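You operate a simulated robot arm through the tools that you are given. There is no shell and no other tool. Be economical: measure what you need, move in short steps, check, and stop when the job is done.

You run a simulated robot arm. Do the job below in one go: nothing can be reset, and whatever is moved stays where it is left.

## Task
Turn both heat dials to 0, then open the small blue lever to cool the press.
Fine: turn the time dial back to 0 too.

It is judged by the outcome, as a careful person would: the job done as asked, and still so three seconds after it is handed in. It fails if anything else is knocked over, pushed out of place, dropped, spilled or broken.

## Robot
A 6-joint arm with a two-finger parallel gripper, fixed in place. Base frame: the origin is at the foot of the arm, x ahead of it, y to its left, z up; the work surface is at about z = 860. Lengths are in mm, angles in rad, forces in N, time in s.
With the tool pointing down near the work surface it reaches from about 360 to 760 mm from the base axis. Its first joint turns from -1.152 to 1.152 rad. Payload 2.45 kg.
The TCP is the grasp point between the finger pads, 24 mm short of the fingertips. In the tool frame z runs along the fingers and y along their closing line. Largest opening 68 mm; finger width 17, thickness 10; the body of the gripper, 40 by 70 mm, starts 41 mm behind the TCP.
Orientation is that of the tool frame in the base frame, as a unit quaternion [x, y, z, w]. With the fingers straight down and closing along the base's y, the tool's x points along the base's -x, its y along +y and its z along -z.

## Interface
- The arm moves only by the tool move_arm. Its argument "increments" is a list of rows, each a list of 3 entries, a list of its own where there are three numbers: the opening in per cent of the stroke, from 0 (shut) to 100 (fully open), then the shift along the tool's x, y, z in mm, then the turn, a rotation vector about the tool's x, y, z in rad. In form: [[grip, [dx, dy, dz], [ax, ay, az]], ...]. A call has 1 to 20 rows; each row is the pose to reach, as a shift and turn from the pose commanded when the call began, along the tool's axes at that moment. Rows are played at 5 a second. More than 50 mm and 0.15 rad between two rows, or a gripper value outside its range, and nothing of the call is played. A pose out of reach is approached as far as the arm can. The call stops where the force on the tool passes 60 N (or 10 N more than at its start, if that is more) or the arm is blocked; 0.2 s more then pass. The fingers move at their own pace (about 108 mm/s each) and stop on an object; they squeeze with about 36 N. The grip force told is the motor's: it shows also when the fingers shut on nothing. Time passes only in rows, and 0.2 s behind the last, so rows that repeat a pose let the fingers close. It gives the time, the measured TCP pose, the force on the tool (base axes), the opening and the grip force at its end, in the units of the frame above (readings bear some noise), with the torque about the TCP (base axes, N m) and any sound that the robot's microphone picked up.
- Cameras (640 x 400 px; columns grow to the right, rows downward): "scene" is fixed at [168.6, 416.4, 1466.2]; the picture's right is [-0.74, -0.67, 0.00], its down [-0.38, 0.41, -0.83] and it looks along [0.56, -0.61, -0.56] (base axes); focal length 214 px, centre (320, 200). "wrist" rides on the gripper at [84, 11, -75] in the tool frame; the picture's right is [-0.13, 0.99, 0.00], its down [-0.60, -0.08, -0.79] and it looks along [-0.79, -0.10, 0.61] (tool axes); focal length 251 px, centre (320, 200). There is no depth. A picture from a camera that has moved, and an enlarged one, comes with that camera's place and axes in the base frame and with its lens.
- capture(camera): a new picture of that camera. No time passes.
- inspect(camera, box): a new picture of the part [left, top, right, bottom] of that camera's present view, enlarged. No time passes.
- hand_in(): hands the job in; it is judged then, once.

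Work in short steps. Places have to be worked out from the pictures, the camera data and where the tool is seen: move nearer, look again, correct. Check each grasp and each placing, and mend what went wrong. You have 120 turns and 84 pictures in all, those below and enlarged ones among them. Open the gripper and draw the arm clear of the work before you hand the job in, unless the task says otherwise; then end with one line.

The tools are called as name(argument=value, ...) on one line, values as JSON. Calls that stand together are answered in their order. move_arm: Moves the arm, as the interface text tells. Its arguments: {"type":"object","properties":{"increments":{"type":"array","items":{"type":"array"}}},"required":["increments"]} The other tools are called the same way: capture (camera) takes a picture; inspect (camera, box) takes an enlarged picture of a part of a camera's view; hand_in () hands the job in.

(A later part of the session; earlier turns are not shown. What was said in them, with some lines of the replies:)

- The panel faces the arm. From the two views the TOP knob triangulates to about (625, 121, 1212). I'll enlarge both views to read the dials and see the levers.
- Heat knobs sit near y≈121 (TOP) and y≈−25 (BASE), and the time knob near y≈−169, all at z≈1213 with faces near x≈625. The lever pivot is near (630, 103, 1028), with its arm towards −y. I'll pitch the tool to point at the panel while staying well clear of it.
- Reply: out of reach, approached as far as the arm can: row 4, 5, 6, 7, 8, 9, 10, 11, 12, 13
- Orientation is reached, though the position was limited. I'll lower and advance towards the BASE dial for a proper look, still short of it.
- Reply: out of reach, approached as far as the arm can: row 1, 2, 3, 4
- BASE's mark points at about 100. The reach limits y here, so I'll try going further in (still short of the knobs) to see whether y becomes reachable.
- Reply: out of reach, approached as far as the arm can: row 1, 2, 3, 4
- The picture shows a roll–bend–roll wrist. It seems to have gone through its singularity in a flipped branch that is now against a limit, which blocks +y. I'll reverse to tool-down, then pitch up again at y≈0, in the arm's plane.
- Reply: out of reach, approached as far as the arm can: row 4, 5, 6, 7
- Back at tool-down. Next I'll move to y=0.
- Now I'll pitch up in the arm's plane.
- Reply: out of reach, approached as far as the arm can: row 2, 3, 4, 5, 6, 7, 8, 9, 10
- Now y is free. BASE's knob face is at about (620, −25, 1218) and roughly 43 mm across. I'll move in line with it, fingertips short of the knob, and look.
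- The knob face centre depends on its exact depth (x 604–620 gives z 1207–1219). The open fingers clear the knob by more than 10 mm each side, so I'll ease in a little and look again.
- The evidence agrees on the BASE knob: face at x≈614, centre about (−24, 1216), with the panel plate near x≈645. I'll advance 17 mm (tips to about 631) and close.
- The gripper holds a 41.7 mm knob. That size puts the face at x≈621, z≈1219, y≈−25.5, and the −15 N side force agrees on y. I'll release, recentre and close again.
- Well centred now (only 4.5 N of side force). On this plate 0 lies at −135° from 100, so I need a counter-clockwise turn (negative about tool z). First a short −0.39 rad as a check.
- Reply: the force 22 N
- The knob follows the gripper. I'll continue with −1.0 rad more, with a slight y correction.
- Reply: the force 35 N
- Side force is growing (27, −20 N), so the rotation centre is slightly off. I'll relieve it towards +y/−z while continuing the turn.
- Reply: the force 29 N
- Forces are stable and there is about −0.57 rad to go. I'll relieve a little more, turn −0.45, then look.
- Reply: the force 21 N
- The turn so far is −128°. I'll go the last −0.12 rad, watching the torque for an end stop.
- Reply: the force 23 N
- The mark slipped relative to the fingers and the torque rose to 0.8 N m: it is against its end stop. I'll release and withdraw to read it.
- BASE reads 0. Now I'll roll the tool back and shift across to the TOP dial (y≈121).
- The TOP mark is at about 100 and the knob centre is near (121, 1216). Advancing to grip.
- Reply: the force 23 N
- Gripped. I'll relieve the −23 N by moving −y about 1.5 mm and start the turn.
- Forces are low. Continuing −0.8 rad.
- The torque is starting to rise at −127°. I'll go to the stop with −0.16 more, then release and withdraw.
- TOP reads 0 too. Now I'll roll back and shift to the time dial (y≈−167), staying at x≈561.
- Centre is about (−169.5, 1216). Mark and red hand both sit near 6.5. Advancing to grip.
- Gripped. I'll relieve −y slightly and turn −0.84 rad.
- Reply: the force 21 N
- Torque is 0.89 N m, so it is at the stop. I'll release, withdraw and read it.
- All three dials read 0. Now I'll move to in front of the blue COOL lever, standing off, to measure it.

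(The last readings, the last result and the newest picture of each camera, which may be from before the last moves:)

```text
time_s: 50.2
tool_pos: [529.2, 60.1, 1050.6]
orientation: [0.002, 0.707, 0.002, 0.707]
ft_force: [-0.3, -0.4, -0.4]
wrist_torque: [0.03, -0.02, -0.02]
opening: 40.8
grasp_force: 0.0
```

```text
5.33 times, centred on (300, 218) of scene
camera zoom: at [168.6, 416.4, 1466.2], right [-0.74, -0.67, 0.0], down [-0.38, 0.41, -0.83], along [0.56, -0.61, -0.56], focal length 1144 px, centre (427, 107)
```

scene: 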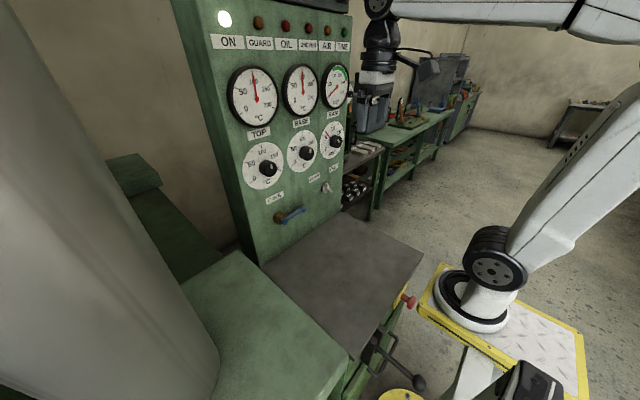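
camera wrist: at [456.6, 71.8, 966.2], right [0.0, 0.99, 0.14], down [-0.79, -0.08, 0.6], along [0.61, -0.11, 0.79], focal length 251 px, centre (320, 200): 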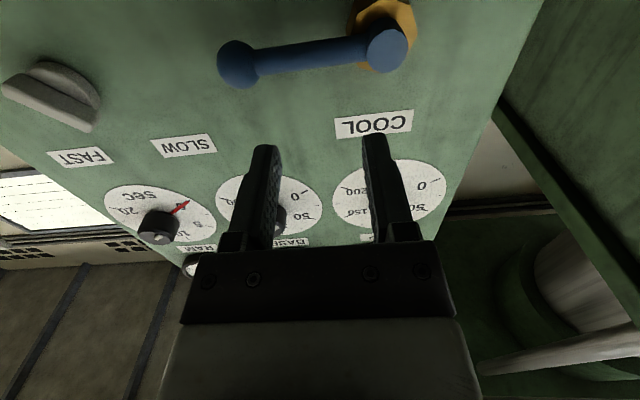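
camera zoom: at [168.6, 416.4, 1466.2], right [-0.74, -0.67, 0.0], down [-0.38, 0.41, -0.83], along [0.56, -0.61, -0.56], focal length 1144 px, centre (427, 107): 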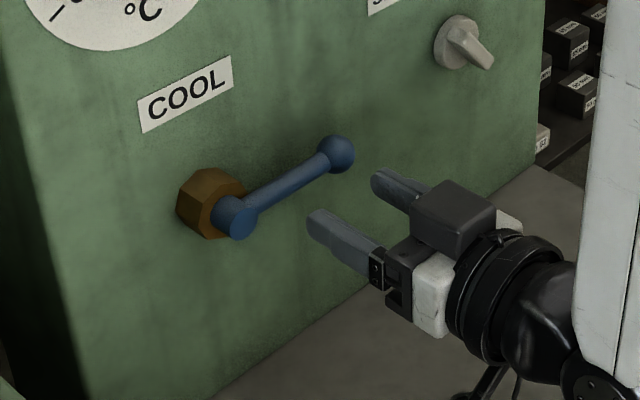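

The lever's hub is near (612, 101, 1031) with its axis along x. The arm runs horizontally towards −y, ending in a ball near (623, 9, 1030). I'll roll the tool +90° so the fingers close vertically and line up with the arm near y≈30, still clear of it.

move_arm(increments=[[60, [1.7, -2.5, 2], [0, 0, 0.131]], [60, [3.4, -5, 4], [0, 0, 0.262]], [60, [5, -7.5, 6], [0, 0, 0.393]], [60, [6.7, -10, 8], [0, 0, 0.524]], [60, [8.4, -12.5, 10], [0, 0, 0.655]], [60, [10, -15, 12], [0, 0, 0.786]], [60, [11.7, -17.5, 14], [0, 0, 0.917]], [60, [13.4, -20, 16], [0, 0, 1.048]], [60, [15, -22.5, 18], [0, 0, 1.179]], [60, [16.7, -25, 20], [0, 0, 1.31]], [60, [18.4, -27.5, 25], [0, 0, 1.441]], [60, [20, -30, 30], [0, 0, 1.571]], [60, [20, -30, 30], [0, 0, 1.571]]])

capture(camera="wrist")

inspect(camera="scene", box=[250, 180, 350, 255])

```text
time_s: 53.0
tool_pos: [563.6, 28.6, 1031.0]
orientation: [0.502, 0.498, 0.502, 0.498]
ft_force: [1.1, 0.5, 0.1]
wrist_torque: [0.01, 0.0, -0.01]
opening: 40.9
grasp_force: 0.1
```

```text
46 pictures are left
camera wrist: at [489.2, 112.5, 1041.8], right [0.0, -0.14, 0.99], down [-0.79, -0.6, -0.08], along [0.61, -0.79, -0.11], focal length 251 px, centre (320, 200)
```

wrist: 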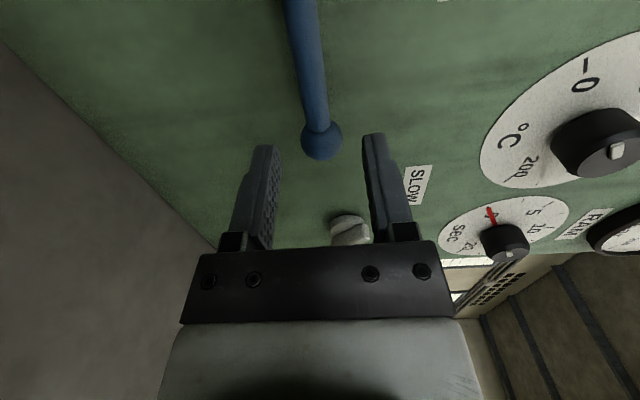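

```text
5.33 times, centred on (300, 218) of scene
camera zoom: at [168.6, 416.4, 1466.2], right [-0.74, -0.67, 0.0], down [-0.38, 0.41, -0.83], along [0.56, -0.61, -0.56], focal length 1144 px, centre (427, 107)
```

zoom: 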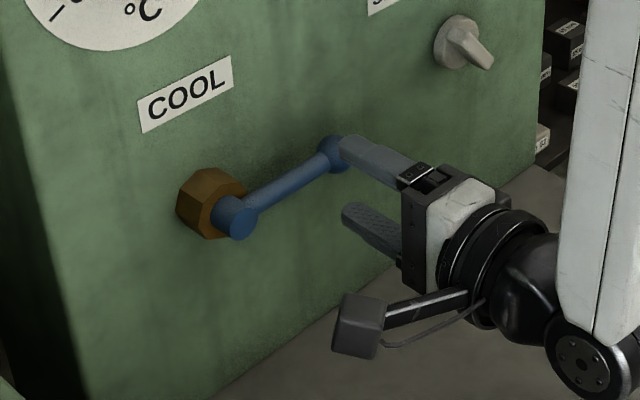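

Aligned: the arm is at about z≈1028, x≈618. I'll advance so the fingers straddle the arm at y≈31, then close.

move_arm(increments=[[60, [3, -2.5, 14], [0, 0, 0]], [60, [3, -2.5, 28], [0, 0, 0]], [60, [3, -2.5, 43], [0, 0, 0]], [60, [3, -2.5, 43], [0, 0, 0]]])

inspect(camera="wrist", box=[200, 40, 440, 240])

```text
time_s: 54.0
tool_pos: [606.1, 32.1, 1028.6]
orientation: [0.501, 0.5, 0.501, 0.499]
ft_force: [0.1, 0.1, -0.5]
wrist_torque: [0.04, 0.0, -0.02]
opening: 41.0
grasp_force: 0.1
```

```text
2.00 times, centred on (320, 140) of wrist
camera zoom: at [532.7, 114.9, 1038.8], right [0.0, -0.13, 0.99], down [-0.79, -0.6, -0.08], along [0.61, -0.79, -0.11], focal length 503 px, centre (320, 320)
```

zoom: 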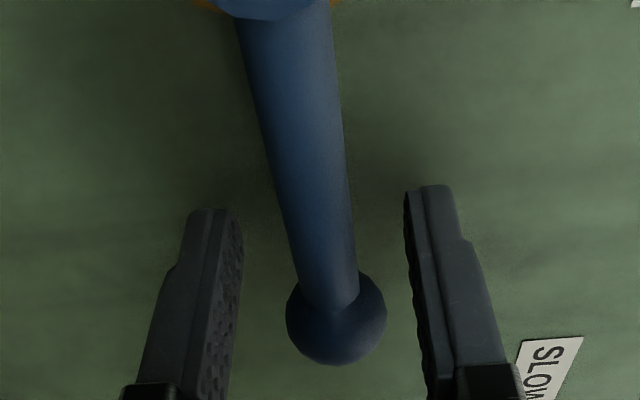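

The fingers straddle the arm. Closing.

move_arm(increments=[[40, [0, 0, 0], [0, 0, 0]], [20, [0, 0, 0], [0, 0, 0]], [5, [0, 0, 0], [0, 0, 0]], [5, [0, 0, 0], [0, 0, 0]]])

inspect(camera="wrist", box=[200, 40, 440, 240])

```text
time_s: 55.0
tool_pos: [605.4, 33.6, 1028.7]
orientation: [0.499, 0.501, 0.502, 0.497]
ft_force: [-1.1, 24.1, 1.6]
wrist_torque: [0.07, 0.11, -0.05]
opening: 14.5
grasp_force: 7.0
```

```text
2.00 times, centred on (320, 140) of wrist
camera zoom: at [532.0, 117.0, 1039.0], right [0.0, -0.13, 0.99], down [-0.79, -0.61, -0.08], along [0.61, -0.78, -0.1], focal length 503 px, centre (320, 320)
```

zoom: 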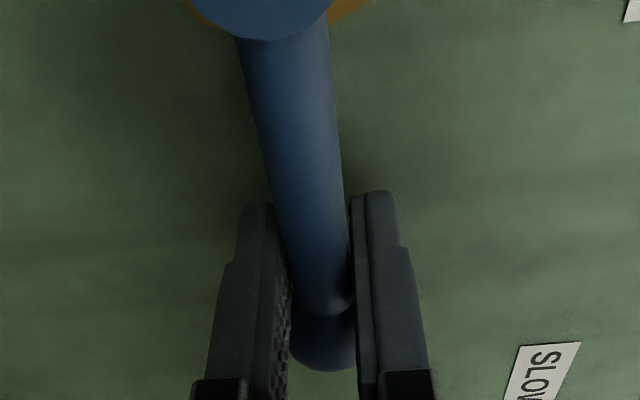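

The 24 N in +y shows the pads catching the ball's shoulder. I'll open a little, shift +y 7 mm, and close again on the straight arm.

move_arm(increments=[[50, [0, 0, 0], [0, 0, 0]], [50, [7, 0, 2], [0, 0, 0]], [50, [7, 0, 2], [0, 0, 0]], [25, [7, 0, 2], [0, 0, 0]], [5, [7, 0, 2], [0, 0, 0]], [5, [7, 0, 2], [0, 0, 0]], [5, [7, 0, 2], [0, 0, 0]]])

inspect(camera="wrist", box=[200, 40, 440, 240])

```text
time_s: 56.6
tool_pos: [609.3, 38.8, 1029.5]
orientation: [0.501, 0.498, 0.502, 0.499]
ft_force: [-0.5, -1.0, 4.1]
wrist_torque: [0.28, -0.01, -0.19]
opening: 13.5
grasp_force: 33.6
```

```text
2.00 times, centred on (320, 140) of wrist
camera zoom: at [534.4, 121.6, 1039.5], right [0.0, -0.13, 0.99], down [-0.79, -0.6, -0.08], along [0.61, -0.79, -0.11], focal length 503 px, centre (320, 320)
```

zoom: 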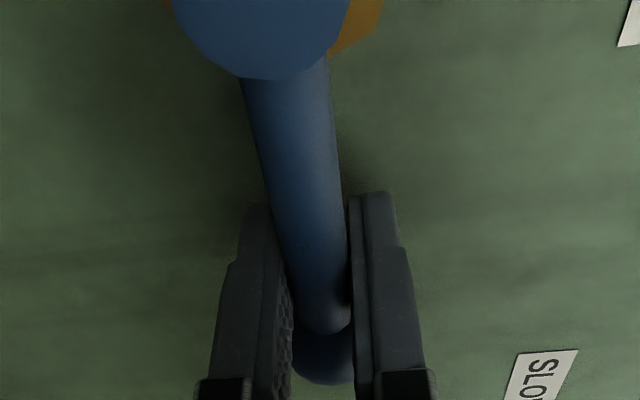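

Firm grip at about 61 mm from the hub. I'll test gently upwards (counter-clockwise, the usual opening sense) by 0.1 rad on the arc.

move_arm(increments=[[5, [0.1, 3, 0], [0, 0, -0.05]], [5, [0.3, 6.1, 0], [0, 0, -0.1]], [5, [0.3, 6.1, 0], [0, 0, -0.1]]])

inspect(camera="scene", box=[250, 180, 350, 255])

```text
time_s: 57.4
tool_pos: [608.8, 39.0, 1031.3]
orientation: [0.479, 0.527, 0.471, 0.521]
ft_force: [25.4, -5.5, -32.2]
wrist_torque: [0.6, -0.02, 0.07]
opening: 14.6
grasp_force: 34.3
```

```text
5.33 times, centred on (300, 218) of scene
camera zoom: at [170.0, 416.3, 1466.1], right [-0.74, -0.67, 0.0], down [-0.38, 0.41, -0.83], along [0.56, -0.61, -0.56], focal length 1144 px, centre (427, 107)
```

zoom: 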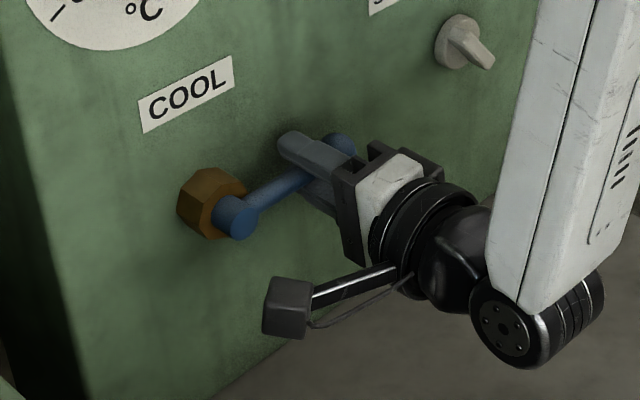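

It resists upwards (32 N with hardly any motion), so that is likely the closed stop. I'll go back and test downwards.

move_arm(increments=[[5, [0.3, -3, 0], [0, 0, 0.05]], [5, [0.3, -6.1, 0], [0, 0, 0.1]], [5, [0.6, -9.1, 0], [0, 0, 0.15]], [5, [1.2, -12.1, 0], [0, 0, 0.2]], [5, [1.2, -12.1, 0], [0, 0, 0.2]]])

inspect(camera="scene", box=[250, 180, 350, 255])

```text
time_s: 58.6
tool_pos: [606.4, 38.6, 1023.1]
orientation: [0.526, 0.472, 0.525, 0.474]
ft_force: [-14.1, -10.0, 3.1]
wrist_torque: [0.18, 0.05, -0.5]
opening: 13.6
grasp_force: 32.8
```

```text
5.33 times, centred on (300, 218) of scene
camera zoom: at [168.1, 416.1, 1466.4], right [-0.74, -0.67, 0.0], down [-0.37, 0.41, -0.83], along [0.56, -0.61, -0.56], focal length 1144 px, centre (427, 107)
```

zoom: 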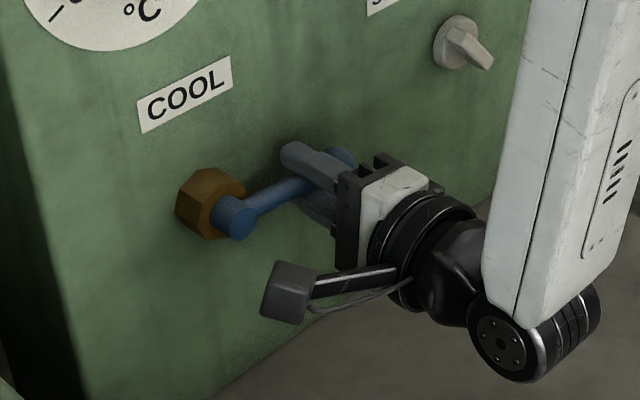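

It swings freely downwards. I'll continue along the arc about the hub, 0.6 rad more.

move_arm(increments=[[5, [0.4, -7.4, 0], [0, 0, 0.12]], [5, [1.8, -14.6, 0], [0, 0, 0.24]], [5, [3.9, -21.7, 0], [0, 0, 0.36]], [5, [6.9, -28.4, 0], [0, 0, 0.48]], [5, [10.7, -34.7, 0], [0, 0, 0.6]], [5, [10.7, -34.7, 0], [0, 0, 0.6]]])

```text
time_s: 60.0
tool_pos: [607.4, 54.2, 989.1]
orientation: [0.641, 0.295, 0.643, 0.297]
ft_force: [2.7, -1.3, 6.8]
wrist_torque: [0.47, 0.1, -0.15]
opening: 13.3
grasp_force: 33.6
```

Smooth with low forces. Continuing 0.6 rad.

move_arm(increments=[[5, [0.4, -7.4, 0], [0, 0, 0.12]], [5, [1.8, -14.6, 0], [0, 0, 0.24]], [5, [3.9, -21.7, 0], [0, 0, 0.36]], [5, [6.9, -28.4, 0], [0, 0, 0.48]], [5, [10.7, -34.7, 0], [0, 0, 0.6]], [5, [10.7, -34.7, 0], [0, 0, 0.6]]])

inspect(camera="scene", box=[240, 180, 360, 270])

```text
time_s: 61.4
tool_pos: [606.5, 83.7, 970.8]
orientation: [0.7, 0.092, 0.702, 0.093]
ft_force: [16.1, -2.9, 13.5]
wrist_torque: [0.39, -0.28, 0.04]
opening: 13.4
grasp_force: 33.2
```

```text
4.44 times, centred on (300, 225) of scene
camera zoom: at [168.8, 416.3, 1466.3], right [-0.74, -0.67, 0.0], down [-0.38, 0.41, -0.83], along [0.56, -0.61, -0.56], focal length 953 px, centre (409, 89)
```

zoom: 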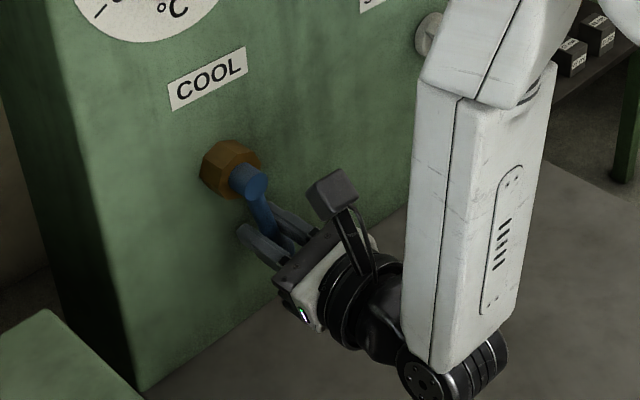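

About 75° so far. I'll continue to 90° and a touch beyond, feeling for the stop.

move_arm(increments=[[5, [0.3, -6.1, 0], [0, 0, 0.1]], [5, [1.2, -12.2, 0], [0, 0, 0.2]], [5, [2.2, -16.4, 0], [0, 0, 0.27]], [5, [2.2, -16.4, 0], [0, 0, 0.27]]])

```text
time_s: 62.4
tool_pos: [606.3, 94.7, 968.3]
orientation: [0.705, 0.04, 0.707, 0.041]
ft_force: [20.3, -9.9, 11.9]
wrist_torque: [0.66, 0.04, 0.02]
opening: 13.5
grasp_force: 33.7
out of reach, approached as far as the arm can: row 2, 3, 4
```

The wrist-roll limit stopped it at about 84°. I'll loosen the grip slightly and push the arm the last few degrees sideways with the −y finger, feeling for the stop.

move_arm(increments=[[32, [0, 0, 0], [0, 0, 0]], [32, [0, 0, 0], [0, 0, 0]], [32, [0, -4, 0], [0, 0, 0]], [32, [0, -8, 0], [0, 0, 0]], [32, [0, -10, 0], [0, 0, 0]], [32, [0, -10, 0], [0, 0, 0]]])

capture(camera="wrist")

```text
time_s: 63.8
tool_pos: [606.9, 103.2, 966.5]
orientation: [0.706, 0.042, 0.706, 0.041]
ft_force: [-1.5, -3.4, 0.8]
wrist_torque: [0.01, -0.02, -0.05]
opening: 24.3
grasp_force: 1.5
```

```text
38 pictures are left
camera wrist: at [531.7, 102.5, 1051.0], right [0.0, -1.0, -0.01], down [-0.79, 0.01, -0.61], along [0.61, 0.01, -0.79], focal length 251 px, centre (320, 200)
```

wrist: 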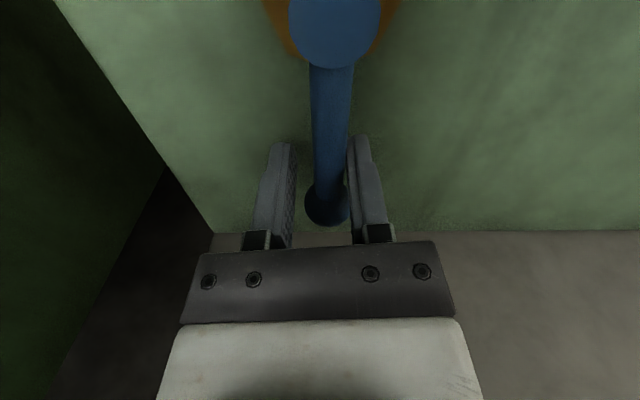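

The −y finger is touching and the arm is nearly vertical. Pushing a few mm more to find the stop.

move_arm(increments=[[32, [0, -2, 0], [0, 0, 0]], [32, [0, -4, 0], [0, 0, 0]], [32, [0, -4, 0], [0, 0, 0]]])

capture(camera="wrist")

```text
time_s: 64.6
tool_pos: [607.2, 106.9, 966.7]
orientation: [0.706, 0.041, 0.706, 0.042]
ft_force: [-3.6, -10.1, 0.2]
wrist_torque: [0.12, -0.04, -0.07]
opening: 29.5
grasp_force: 5.5
```

```text
37 pictures are left
camera wrist: at [532.5, 105.5, 1050.5], right [0.0, -1.0, -0.01], down [-0.79, 0.01, -0.61], along [0.61, 0.01, -0.79], focal length 251 px, centre (320, 200)
```

wrist: 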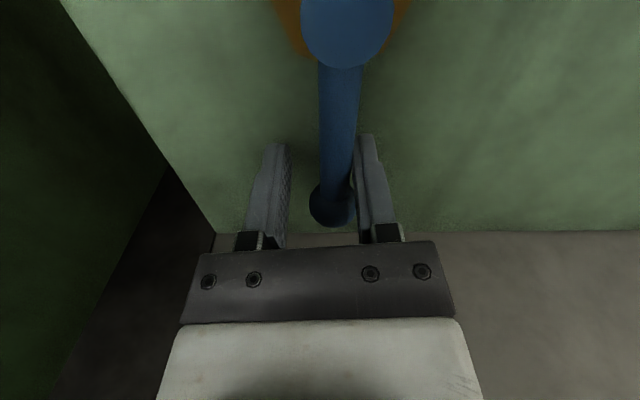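

Resistance is now pushing the finger open. The image puts hub y≈98 and ball y≈99, so the lever is straight down at its 90° stop. I'll open and back away, then check it.

move_arm(increments=[[45, [0, 2, 0], [0, 0, 0]], [60, [0, 3, 0], [0, 0, 0]], [60, [0, 3, -20], [0, 0, 0]], [60, [0, 3, -45], [0, 0, 0]], [60, [0, 3, -80], [0, 0, 0]], [60, [0, 3, -80], [0, 0, 0]]])

capture(camera="wrist")

capture(camera="scene")

```text
time_s: 66.0
tool_pos: [548.7, 110.2, 979.8]
orientation: [0.706, 0.053, 0.704, 0.053]
ft_force: [0.0, 0.1, -0.8]
wrist_torque: [-0.01, -0.03, 0.01]
opening: 40.7
grasp_force: 0.0
out of reach, approached as far as the arm can: row 4, 5, 6
```

```text
36 pictures are left
camera wrist: at [475.4, 111.5, 1063.9], right [0.0, -1.0, 0.02], down [-0.8, -0.01, -0.61], along [0.61, -0.02, -0.8], focal length 251 px, centre (320, 200)
```

wrist: 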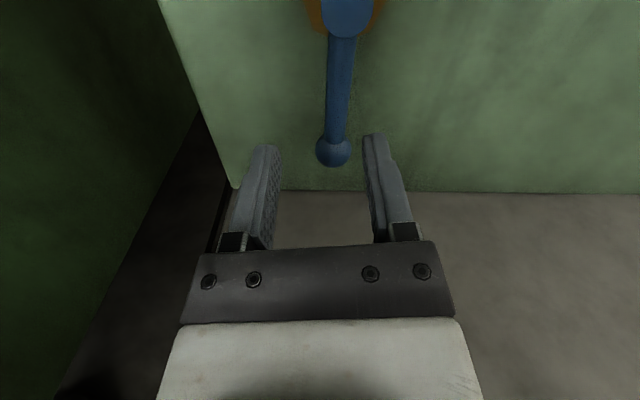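

```text
35 pictures are left
```

scene: 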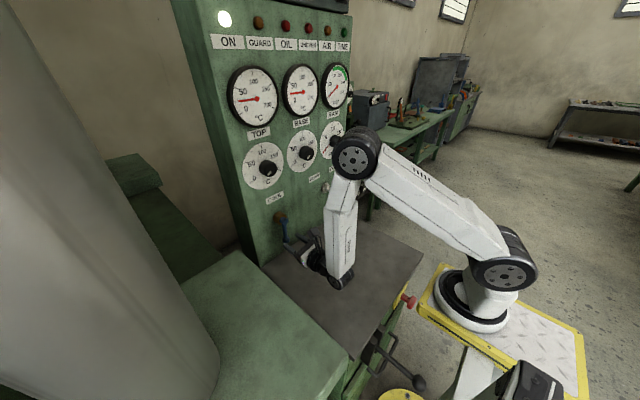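

The gauges have already fallen to about 40 and the lever hangs straight down (open). I'll unroll the wrist and draw the arm up and away.

move_arm(increments=[[60, [9, 6, 0], [0, 0, -0.125]], [60, [18, 13, 0], [0, 0, -0.25]], [60, [27, 19, 0], [0, 0, -0.375]], [60, [37, 26, 0], [0, 0, -0.5]], [60, [46, 32, 0], [0, 0, -0.625]], [60, [55, 38, 0], [0, 0, -0.75]], [60, [64, 45, 0], [0, 0, -0.875]], [60, [73, 51, 0], [0, 0, -1.0]], [60, [82, 58, 0], [0, 0, -1.125]], [60, [92, 64, 0], [0, 0, -1.25]], [60, [101, 70, 0], [0, 0, -1.375]], [60, [110, 77, 0], [0, 0, -1.5]], [60, [110, 77, 0], [0, 0, -1.5]]])

inspect(camera="scene", box=[220, 50, 370, 260])

```text
time_s: 68.8
tool_pos: [548.0, 46.0, 1100.0]
orientation: [0.489, 0.511, 0.488, 0.512]
ft_force: [-0.8, 0.8, 0.2]
wrist_torque: [0.01, 0.03, 0.0]
opening: 40.9
grasp_force: 0.1
```

```text
1.90 times, centred on (295, 155) of scene
camera zoom: at [168.6, 416.4, 1466.2], right [-0.74, -0.67, 0.0], down [-0.38, 0.41, -0.83], along [0.56, -0.61, -0.56], focal length 408 px, centre (368, 286)
```

zoom: 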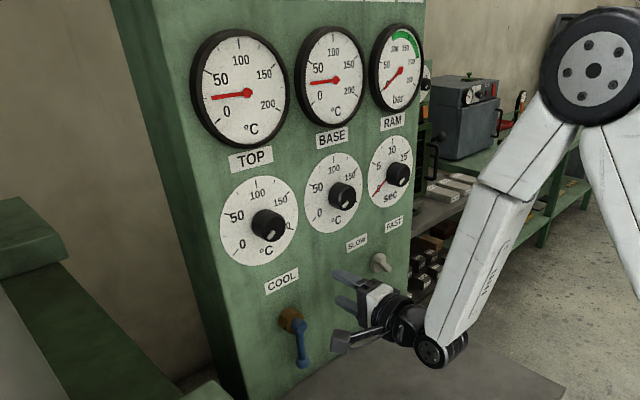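

Everything reads as asked and temperatures are falling. One more retreat, clear of the panel, with the gripper fully open.

move_arm(increments=[[60, [-3, 10, -4], [0, 0, -0.127]], [60, [-7, 20, -8], [0, 0, -0.254]], [60, [-10, 30, -12], [0, 0, -0.38]], [60, [-13, 40, -16], [0, 0, -0.507]], [60, [-17, 50, -20], [0, 0, -0.634]], [60, [-20, 60, -24], [0, 0, -0.76]], [60, [-23, 70, -28], [0, 0, -0.887]], [60, [-27, 80, -30], [0, 0, -1.014]], [60, [-30, 90, -30], [0, 0, -1.14]], [80, [-33, 100, -30], [0, 0, -1.267]], [100, [-37, 110, -30], [0, 0, -1.394]], [100, [-40, 118, -30], [0, 0, -1.52]], [100, [-40, 118, -30], [0, 0, -1.52]]])

inspect(camera="scene", box=[220, 50, 370, 260])

capture(camera="scene")

```text
time_s: 71.6
tool_pos: [525.1, 10.6, 1219.2]
orientation: [0.001, 0.707, 0.001, 0.707]
ft_force: [0.1, 0.0, -0.1]
wrist_torque: [-0.07, 0.02, 0.0]
opening: 68.3
grasp_force: 0.0
out of reach, approached as far as the arm can: row 6, 7, 8, 9, 10, 11, 12, 13
```

```text
1.90 times, centred on (295, 155) of scene
camera zoom: at [168.6, 416.4, 1466.2], right [-0.74, -0.67, 0.0], down [-0.38, 0.41, -0.83], along [0.56, -0.61, -0.56], focal length 408 px, centre (368, 286)
```

zoom: 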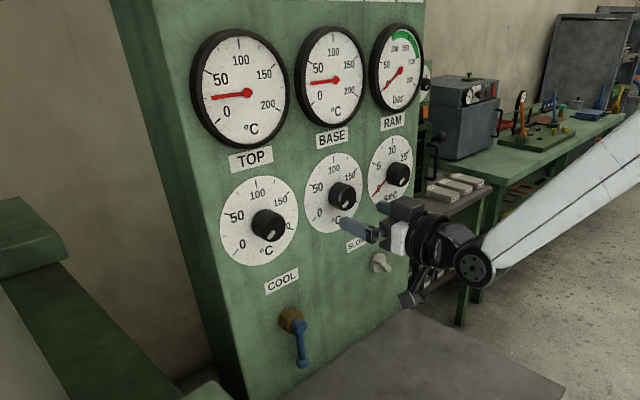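

```text
32 pictures are left
```

scene: 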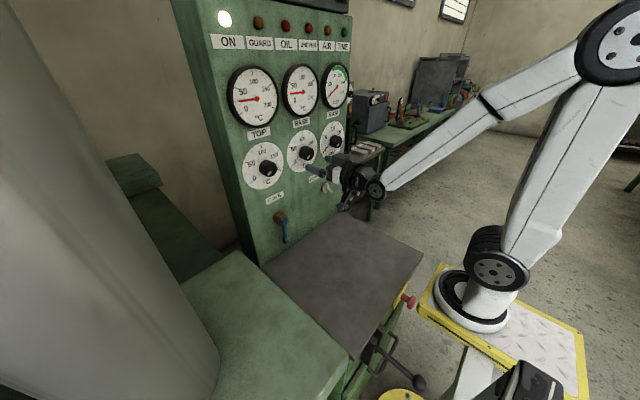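

Both heat dials and the time dial are at 0, the COOL lever is down, the gauges have dropped, and the arm is clear with the gripper open. Handing in.

hand_in()

```text
The job is handed in.
```

Both heat dials (TOP and BASE) and the time dial are at 0, and the blue COOL lever is swung down 90° to its stop. I took that as open because it would not move up; both temperature gauges have dropped from about 100 to about 30–40 °C.
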